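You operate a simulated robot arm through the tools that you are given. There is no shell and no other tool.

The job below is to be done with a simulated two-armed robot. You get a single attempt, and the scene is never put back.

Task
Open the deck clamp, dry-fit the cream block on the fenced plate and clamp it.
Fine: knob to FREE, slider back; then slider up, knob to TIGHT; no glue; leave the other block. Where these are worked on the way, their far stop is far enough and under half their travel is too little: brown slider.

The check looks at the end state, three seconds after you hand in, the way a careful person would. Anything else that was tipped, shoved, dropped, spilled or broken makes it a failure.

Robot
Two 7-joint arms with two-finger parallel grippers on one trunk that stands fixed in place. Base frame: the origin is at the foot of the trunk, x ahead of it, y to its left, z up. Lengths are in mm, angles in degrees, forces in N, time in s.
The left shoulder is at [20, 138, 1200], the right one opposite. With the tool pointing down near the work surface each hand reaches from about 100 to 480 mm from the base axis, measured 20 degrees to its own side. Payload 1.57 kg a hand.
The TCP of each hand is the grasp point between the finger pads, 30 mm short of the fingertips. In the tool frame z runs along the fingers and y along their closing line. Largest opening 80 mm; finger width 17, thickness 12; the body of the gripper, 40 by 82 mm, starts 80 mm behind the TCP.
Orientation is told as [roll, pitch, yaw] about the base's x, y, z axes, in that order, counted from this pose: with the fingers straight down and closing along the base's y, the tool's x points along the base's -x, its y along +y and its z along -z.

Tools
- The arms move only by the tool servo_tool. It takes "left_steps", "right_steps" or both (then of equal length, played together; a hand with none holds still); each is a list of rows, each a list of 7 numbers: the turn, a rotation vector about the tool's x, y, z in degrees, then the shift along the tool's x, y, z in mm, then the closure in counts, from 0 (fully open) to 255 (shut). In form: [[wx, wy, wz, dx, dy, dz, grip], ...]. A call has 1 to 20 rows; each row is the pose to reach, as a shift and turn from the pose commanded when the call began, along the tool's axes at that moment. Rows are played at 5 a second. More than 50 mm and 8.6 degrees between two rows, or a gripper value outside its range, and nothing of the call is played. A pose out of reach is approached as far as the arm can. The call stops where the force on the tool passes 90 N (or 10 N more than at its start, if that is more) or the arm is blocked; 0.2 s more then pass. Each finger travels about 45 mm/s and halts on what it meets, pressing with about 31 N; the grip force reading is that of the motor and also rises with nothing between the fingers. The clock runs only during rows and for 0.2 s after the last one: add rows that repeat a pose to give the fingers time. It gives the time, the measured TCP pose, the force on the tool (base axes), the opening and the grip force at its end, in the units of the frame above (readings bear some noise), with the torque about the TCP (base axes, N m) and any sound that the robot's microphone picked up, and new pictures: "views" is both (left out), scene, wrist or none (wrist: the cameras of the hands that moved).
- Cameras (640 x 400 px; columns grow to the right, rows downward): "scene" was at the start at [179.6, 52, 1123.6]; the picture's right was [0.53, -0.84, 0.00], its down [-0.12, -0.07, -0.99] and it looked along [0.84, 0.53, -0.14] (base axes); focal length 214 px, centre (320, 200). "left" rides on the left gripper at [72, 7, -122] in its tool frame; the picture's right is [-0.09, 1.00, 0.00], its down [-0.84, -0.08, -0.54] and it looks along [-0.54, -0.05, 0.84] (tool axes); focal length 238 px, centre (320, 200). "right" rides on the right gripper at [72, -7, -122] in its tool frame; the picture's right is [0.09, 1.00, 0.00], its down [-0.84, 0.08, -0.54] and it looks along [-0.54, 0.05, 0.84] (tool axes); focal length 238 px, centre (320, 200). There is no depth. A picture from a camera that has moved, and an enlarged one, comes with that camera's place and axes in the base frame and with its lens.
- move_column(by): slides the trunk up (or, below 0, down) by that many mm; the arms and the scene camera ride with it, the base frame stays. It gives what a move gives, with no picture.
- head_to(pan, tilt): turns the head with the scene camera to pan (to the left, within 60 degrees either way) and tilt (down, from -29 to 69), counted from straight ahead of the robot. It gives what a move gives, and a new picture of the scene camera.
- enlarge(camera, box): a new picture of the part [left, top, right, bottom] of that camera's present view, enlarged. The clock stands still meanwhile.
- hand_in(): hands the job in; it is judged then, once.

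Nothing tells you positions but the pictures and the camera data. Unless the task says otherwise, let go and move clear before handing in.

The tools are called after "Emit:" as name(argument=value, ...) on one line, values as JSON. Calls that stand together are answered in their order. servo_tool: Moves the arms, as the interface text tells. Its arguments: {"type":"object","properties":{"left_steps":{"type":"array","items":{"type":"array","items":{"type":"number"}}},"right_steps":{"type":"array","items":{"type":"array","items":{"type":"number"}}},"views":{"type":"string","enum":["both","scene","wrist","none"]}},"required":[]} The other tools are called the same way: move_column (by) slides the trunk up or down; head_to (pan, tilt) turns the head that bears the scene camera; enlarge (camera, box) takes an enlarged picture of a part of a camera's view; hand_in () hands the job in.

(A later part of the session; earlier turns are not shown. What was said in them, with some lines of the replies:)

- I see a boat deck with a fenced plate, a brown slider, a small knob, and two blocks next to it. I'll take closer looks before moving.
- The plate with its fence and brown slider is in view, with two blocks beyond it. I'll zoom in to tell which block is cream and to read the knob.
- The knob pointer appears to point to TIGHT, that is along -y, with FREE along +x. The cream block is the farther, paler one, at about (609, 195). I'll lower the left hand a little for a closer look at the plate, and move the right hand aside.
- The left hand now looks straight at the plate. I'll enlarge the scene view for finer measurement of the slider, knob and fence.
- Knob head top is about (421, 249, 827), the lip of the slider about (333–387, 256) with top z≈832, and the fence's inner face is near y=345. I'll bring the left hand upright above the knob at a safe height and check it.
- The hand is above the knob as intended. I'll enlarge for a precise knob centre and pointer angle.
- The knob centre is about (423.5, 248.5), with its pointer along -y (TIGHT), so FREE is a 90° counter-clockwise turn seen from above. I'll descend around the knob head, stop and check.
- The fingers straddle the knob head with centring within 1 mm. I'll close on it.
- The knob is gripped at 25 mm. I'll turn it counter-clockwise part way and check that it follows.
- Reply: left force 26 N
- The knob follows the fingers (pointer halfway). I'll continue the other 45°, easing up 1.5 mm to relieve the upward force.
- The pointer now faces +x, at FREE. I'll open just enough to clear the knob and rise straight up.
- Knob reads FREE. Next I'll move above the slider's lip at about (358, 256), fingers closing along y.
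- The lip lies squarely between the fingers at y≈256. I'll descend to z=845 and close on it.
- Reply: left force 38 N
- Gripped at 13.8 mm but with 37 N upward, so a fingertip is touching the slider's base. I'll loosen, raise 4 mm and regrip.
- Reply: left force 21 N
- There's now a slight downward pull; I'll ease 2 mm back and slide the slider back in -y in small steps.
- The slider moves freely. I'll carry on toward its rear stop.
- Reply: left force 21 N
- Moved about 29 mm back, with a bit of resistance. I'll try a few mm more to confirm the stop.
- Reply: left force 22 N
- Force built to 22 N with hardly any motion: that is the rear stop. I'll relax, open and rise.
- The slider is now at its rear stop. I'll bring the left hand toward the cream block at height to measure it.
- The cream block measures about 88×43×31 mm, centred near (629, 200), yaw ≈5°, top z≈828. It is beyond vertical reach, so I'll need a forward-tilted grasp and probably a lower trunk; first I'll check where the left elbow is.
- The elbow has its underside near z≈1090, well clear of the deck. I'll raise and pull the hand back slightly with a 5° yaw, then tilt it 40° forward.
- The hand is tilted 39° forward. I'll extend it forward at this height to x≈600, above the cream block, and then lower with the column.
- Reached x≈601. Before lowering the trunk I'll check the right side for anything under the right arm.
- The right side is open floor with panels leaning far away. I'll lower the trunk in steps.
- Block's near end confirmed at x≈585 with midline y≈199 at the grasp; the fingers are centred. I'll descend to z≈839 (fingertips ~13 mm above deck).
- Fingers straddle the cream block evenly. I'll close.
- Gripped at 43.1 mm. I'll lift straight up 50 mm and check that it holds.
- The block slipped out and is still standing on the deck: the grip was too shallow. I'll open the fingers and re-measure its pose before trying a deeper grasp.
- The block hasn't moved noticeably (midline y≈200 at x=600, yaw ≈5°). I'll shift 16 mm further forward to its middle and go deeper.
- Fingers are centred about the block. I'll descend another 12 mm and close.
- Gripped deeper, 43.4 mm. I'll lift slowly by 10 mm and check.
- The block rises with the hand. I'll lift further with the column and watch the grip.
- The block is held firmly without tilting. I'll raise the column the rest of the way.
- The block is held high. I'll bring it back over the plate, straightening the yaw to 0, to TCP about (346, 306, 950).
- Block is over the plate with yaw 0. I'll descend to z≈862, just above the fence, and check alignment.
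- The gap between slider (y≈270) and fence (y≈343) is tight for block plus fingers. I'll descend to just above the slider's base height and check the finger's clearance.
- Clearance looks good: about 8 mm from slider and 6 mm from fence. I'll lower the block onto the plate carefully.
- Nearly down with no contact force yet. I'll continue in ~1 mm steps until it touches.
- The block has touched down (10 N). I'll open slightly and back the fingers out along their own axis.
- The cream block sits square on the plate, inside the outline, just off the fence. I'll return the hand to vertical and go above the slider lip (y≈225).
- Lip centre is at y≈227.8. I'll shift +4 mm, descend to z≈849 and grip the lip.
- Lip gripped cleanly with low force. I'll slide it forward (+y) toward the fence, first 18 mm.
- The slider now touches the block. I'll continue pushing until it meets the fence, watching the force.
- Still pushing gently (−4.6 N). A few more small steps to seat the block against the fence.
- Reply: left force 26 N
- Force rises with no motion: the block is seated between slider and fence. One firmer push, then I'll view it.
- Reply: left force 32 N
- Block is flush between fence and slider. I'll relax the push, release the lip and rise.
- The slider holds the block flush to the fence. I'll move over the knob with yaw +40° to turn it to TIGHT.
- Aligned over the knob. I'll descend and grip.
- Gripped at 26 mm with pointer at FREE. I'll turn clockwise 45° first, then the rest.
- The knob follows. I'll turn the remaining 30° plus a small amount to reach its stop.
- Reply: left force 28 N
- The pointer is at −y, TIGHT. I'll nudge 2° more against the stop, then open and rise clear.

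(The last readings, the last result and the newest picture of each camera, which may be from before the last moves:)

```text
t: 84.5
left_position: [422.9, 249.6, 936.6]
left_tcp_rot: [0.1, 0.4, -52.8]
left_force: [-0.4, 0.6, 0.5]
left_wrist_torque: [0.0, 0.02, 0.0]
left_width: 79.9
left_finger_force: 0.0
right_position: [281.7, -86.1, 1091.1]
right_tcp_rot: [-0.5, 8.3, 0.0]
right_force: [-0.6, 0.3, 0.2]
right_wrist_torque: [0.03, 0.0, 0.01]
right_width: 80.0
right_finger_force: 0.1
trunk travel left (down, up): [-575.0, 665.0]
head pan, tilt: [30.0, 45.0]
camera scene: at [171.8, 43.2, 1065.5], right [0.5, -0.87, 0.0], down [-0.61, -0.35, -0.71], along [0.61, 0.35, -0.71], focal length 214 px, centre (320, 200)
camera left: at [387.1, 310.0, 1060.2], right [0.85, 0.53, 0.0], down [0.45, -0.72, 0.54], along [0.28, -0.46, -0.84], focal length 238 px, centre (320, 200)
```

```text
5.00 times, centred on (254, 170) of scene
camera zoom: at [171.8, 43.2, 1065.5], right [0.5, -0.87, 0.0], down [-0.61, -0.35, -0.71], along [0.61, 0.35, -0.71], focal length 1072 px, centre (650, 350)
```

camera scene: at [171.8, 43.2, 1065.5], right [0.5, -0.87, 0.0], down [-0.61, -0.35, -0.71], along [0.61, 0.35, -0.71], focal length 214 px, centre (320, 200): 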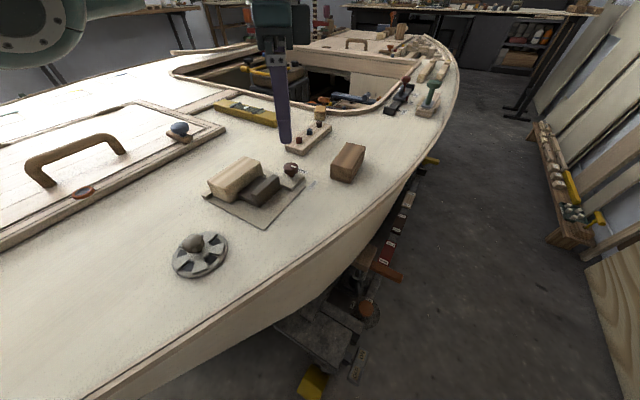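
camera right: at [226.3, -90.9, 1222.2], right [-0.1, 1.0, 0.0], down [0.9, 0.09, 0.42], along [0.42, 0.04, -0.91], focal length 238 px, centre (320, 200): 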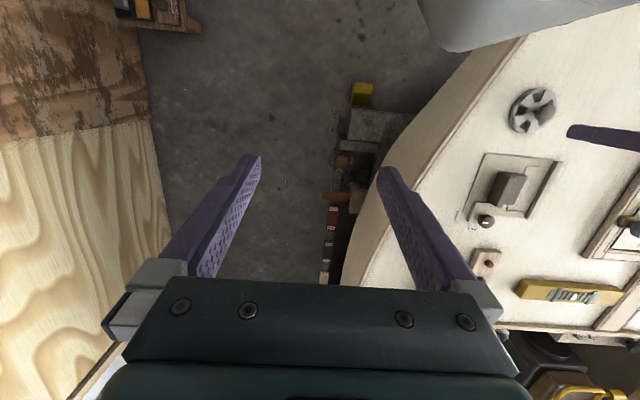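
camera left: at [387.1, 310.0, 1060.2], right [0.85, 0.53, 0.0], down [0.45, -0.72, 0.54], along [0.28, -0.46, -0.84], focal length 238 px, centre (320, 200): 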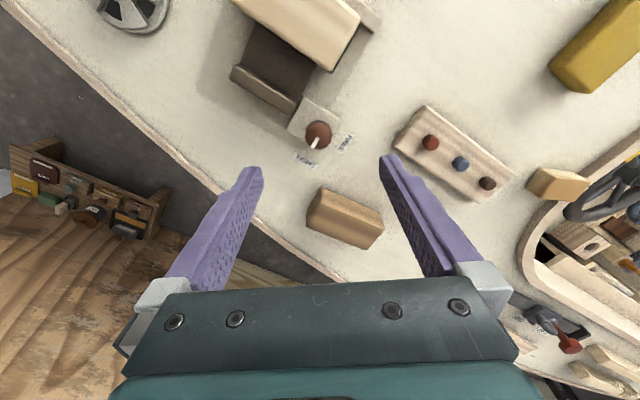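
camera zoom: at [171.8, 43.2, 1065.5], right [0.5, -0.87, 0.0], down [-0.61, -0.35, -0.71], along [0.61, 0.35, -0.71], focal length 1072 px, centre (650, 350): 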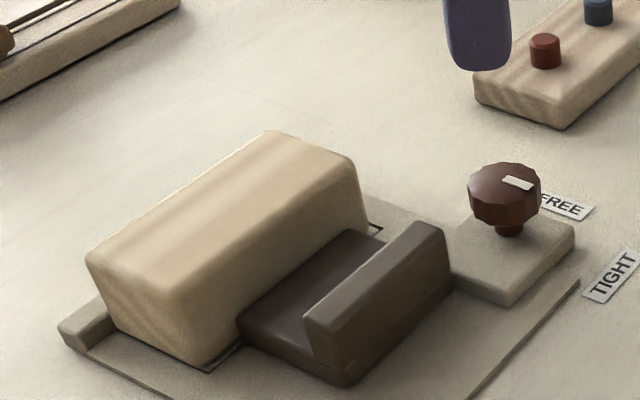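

Knob at TIGHT, slider against the block, block against the fence. I'll move the hand well clear and take a final look.

Emit:
servo_tool(left_steps=[[0, 0, -8, 0, 0, -25, 0], [0, 0, -16, 0, 0, -50, 0], [0, 0, -24, 10, 15, -75, 0], [0, 0, -32, 30, 35, -95, 0], [0, 0, -40, 60, 60, -100, 0], [0, 0, -48, 85, 85, -100, 0], [0, 0, -52, 110, 110, -100, 0], [0, 0, -52, 110, 110, -100, 0]], views="both")

Emit:
enlarge(camera="left", box=[200, 80, 440, 260])

Emit:
enlarge(camera="scene", box=[170, 70, 394, 210])

Emit:
enlarge(camera="right", box=[440, 120, 600, 240])

```text
t: 86.3
left_position: [431.0, 402.5, 1037.8]
left_tcp_rot: [0.3, 0.2, -0.7]
left_force: [-0.4, 0.1, 0.1]
left_wrist_torque: [-0.02, 0.02, 0.01]
left_width: 80.0
left_finger_force: 0.1
left hand out of reach, approached as far as the arm can: row 7, 8
right_position: [281.9, -84.9, 1090.7]
right_tcp_rot: [-0.5, 8.2, -0.1]
right_force: [0.4, 0.7, 0.1]
right_wrist_torque: [-0.02, 0.0, 0.05]
right_width: 80.1
right_finger_force: 0.2
trunk travel left (down, up): [-575.0, 665.0]
head pan, tilt: [30.0, 45.0]
camera scene: at [171.7, 43.2, 1065.5], right [0.5, -0.87, 0.0], down [-0.61, -0.35, -0.71], along [0.61, 0.35, -0.71], focal length 214 px, centre (320, 200)
camera left: at [361.5, 410.3, 1161.1], right [0.11, 0.99, 0.0], down [0.84, -0.09, 0.54], along [0.54, -0.05, -0.84], focal length 238 px, centre (320, 200)
```

scene: 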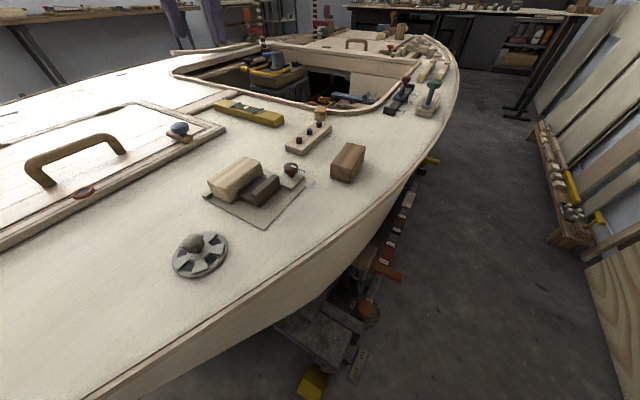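
left: 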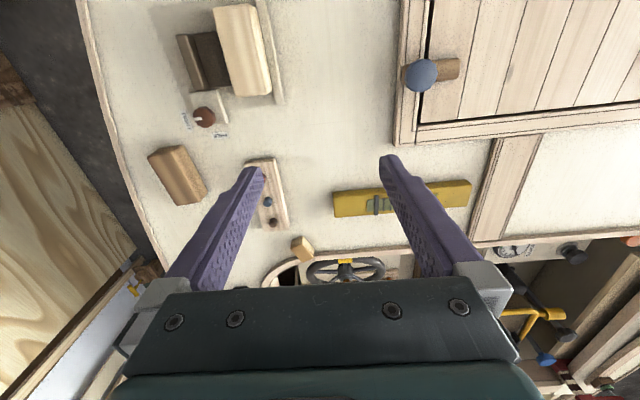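

```text
2.22 times, centred on (320, 170) of left
camera zoom: at [361.5, 410.3, 1161.1], right [0.11, 0.99, 0.0], down [0.84, -0.09, 0.54], along [0.54, -0.05, -0.84], focal length 530 px, centre (320, 267)
```

zoom: 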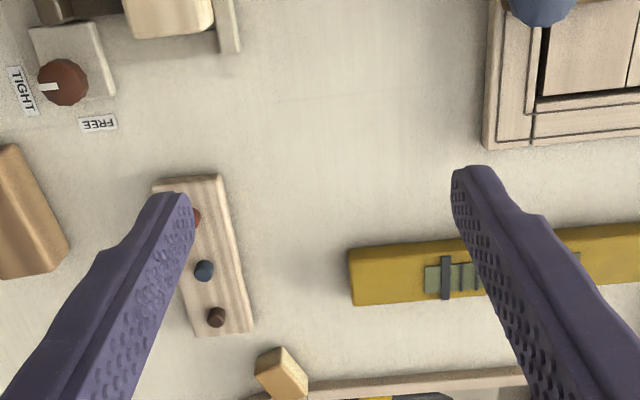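

```text
2.86 times, centred on (282, 140) of scene
camera zoom: at [171.7, 43.2, 1065.5], right [0.5, -0.87, 0.0], down [-0.61, -0.35, -0.71], along [0.61, 0.35, -0.71], focal length 613 px, centre (429, 371)
```

zoom: 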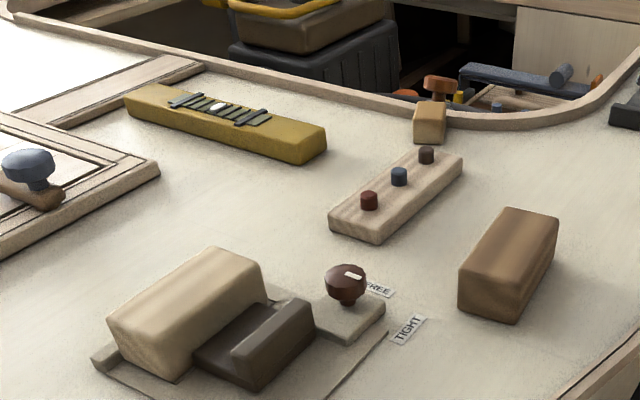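

```text
3.33 times, centred on (520, 180) of right
camera zoom: at [226.8, -91.7, 1222.1], right [-0.09, 1.0, 0.01], down [0.91, 0.08, 0.42], along [0.41, 0.04, -0.91], focal length 794 px, centre (-347, 267)
```

zoom: 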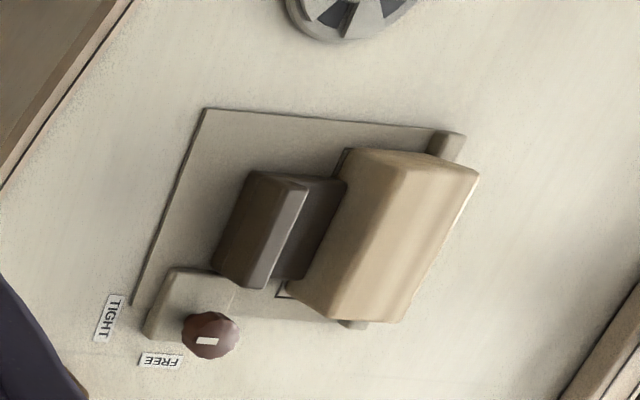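

Everything looks right: the cream block is flush to the fence with the slider up against it, the knob is at TIGHT, and the tan block and other items are undisturbed. Both hands are clear, so I'm handing in.

Emit:
hand_in()

```text
The job is handed in.
```

The cream block is dry-fitted on the fenced plate and clamped, and I have handed the job in.

- **Opening:** I turned the knob from TIGHT to FREE and slid the brown slider back about 31 mm, until it stopped at its rear stop.
- **Block:** My first grip on the cream block was too shallow and slipped off as I lifted, so the block stayed standing on the deck. A deeper grip held, and I set the block down inside the plate's outline.
- **Clamping:** I pushed the slider up until the block was flush against the fence, with no further movement under about 24 N. I then turned the knob back to TIGHT.
- **Everything else:** I used no glue. The tan block looked untouched in the last pictures, and I saw nothing else disturbed. Both hands were open and clear at hand-in.
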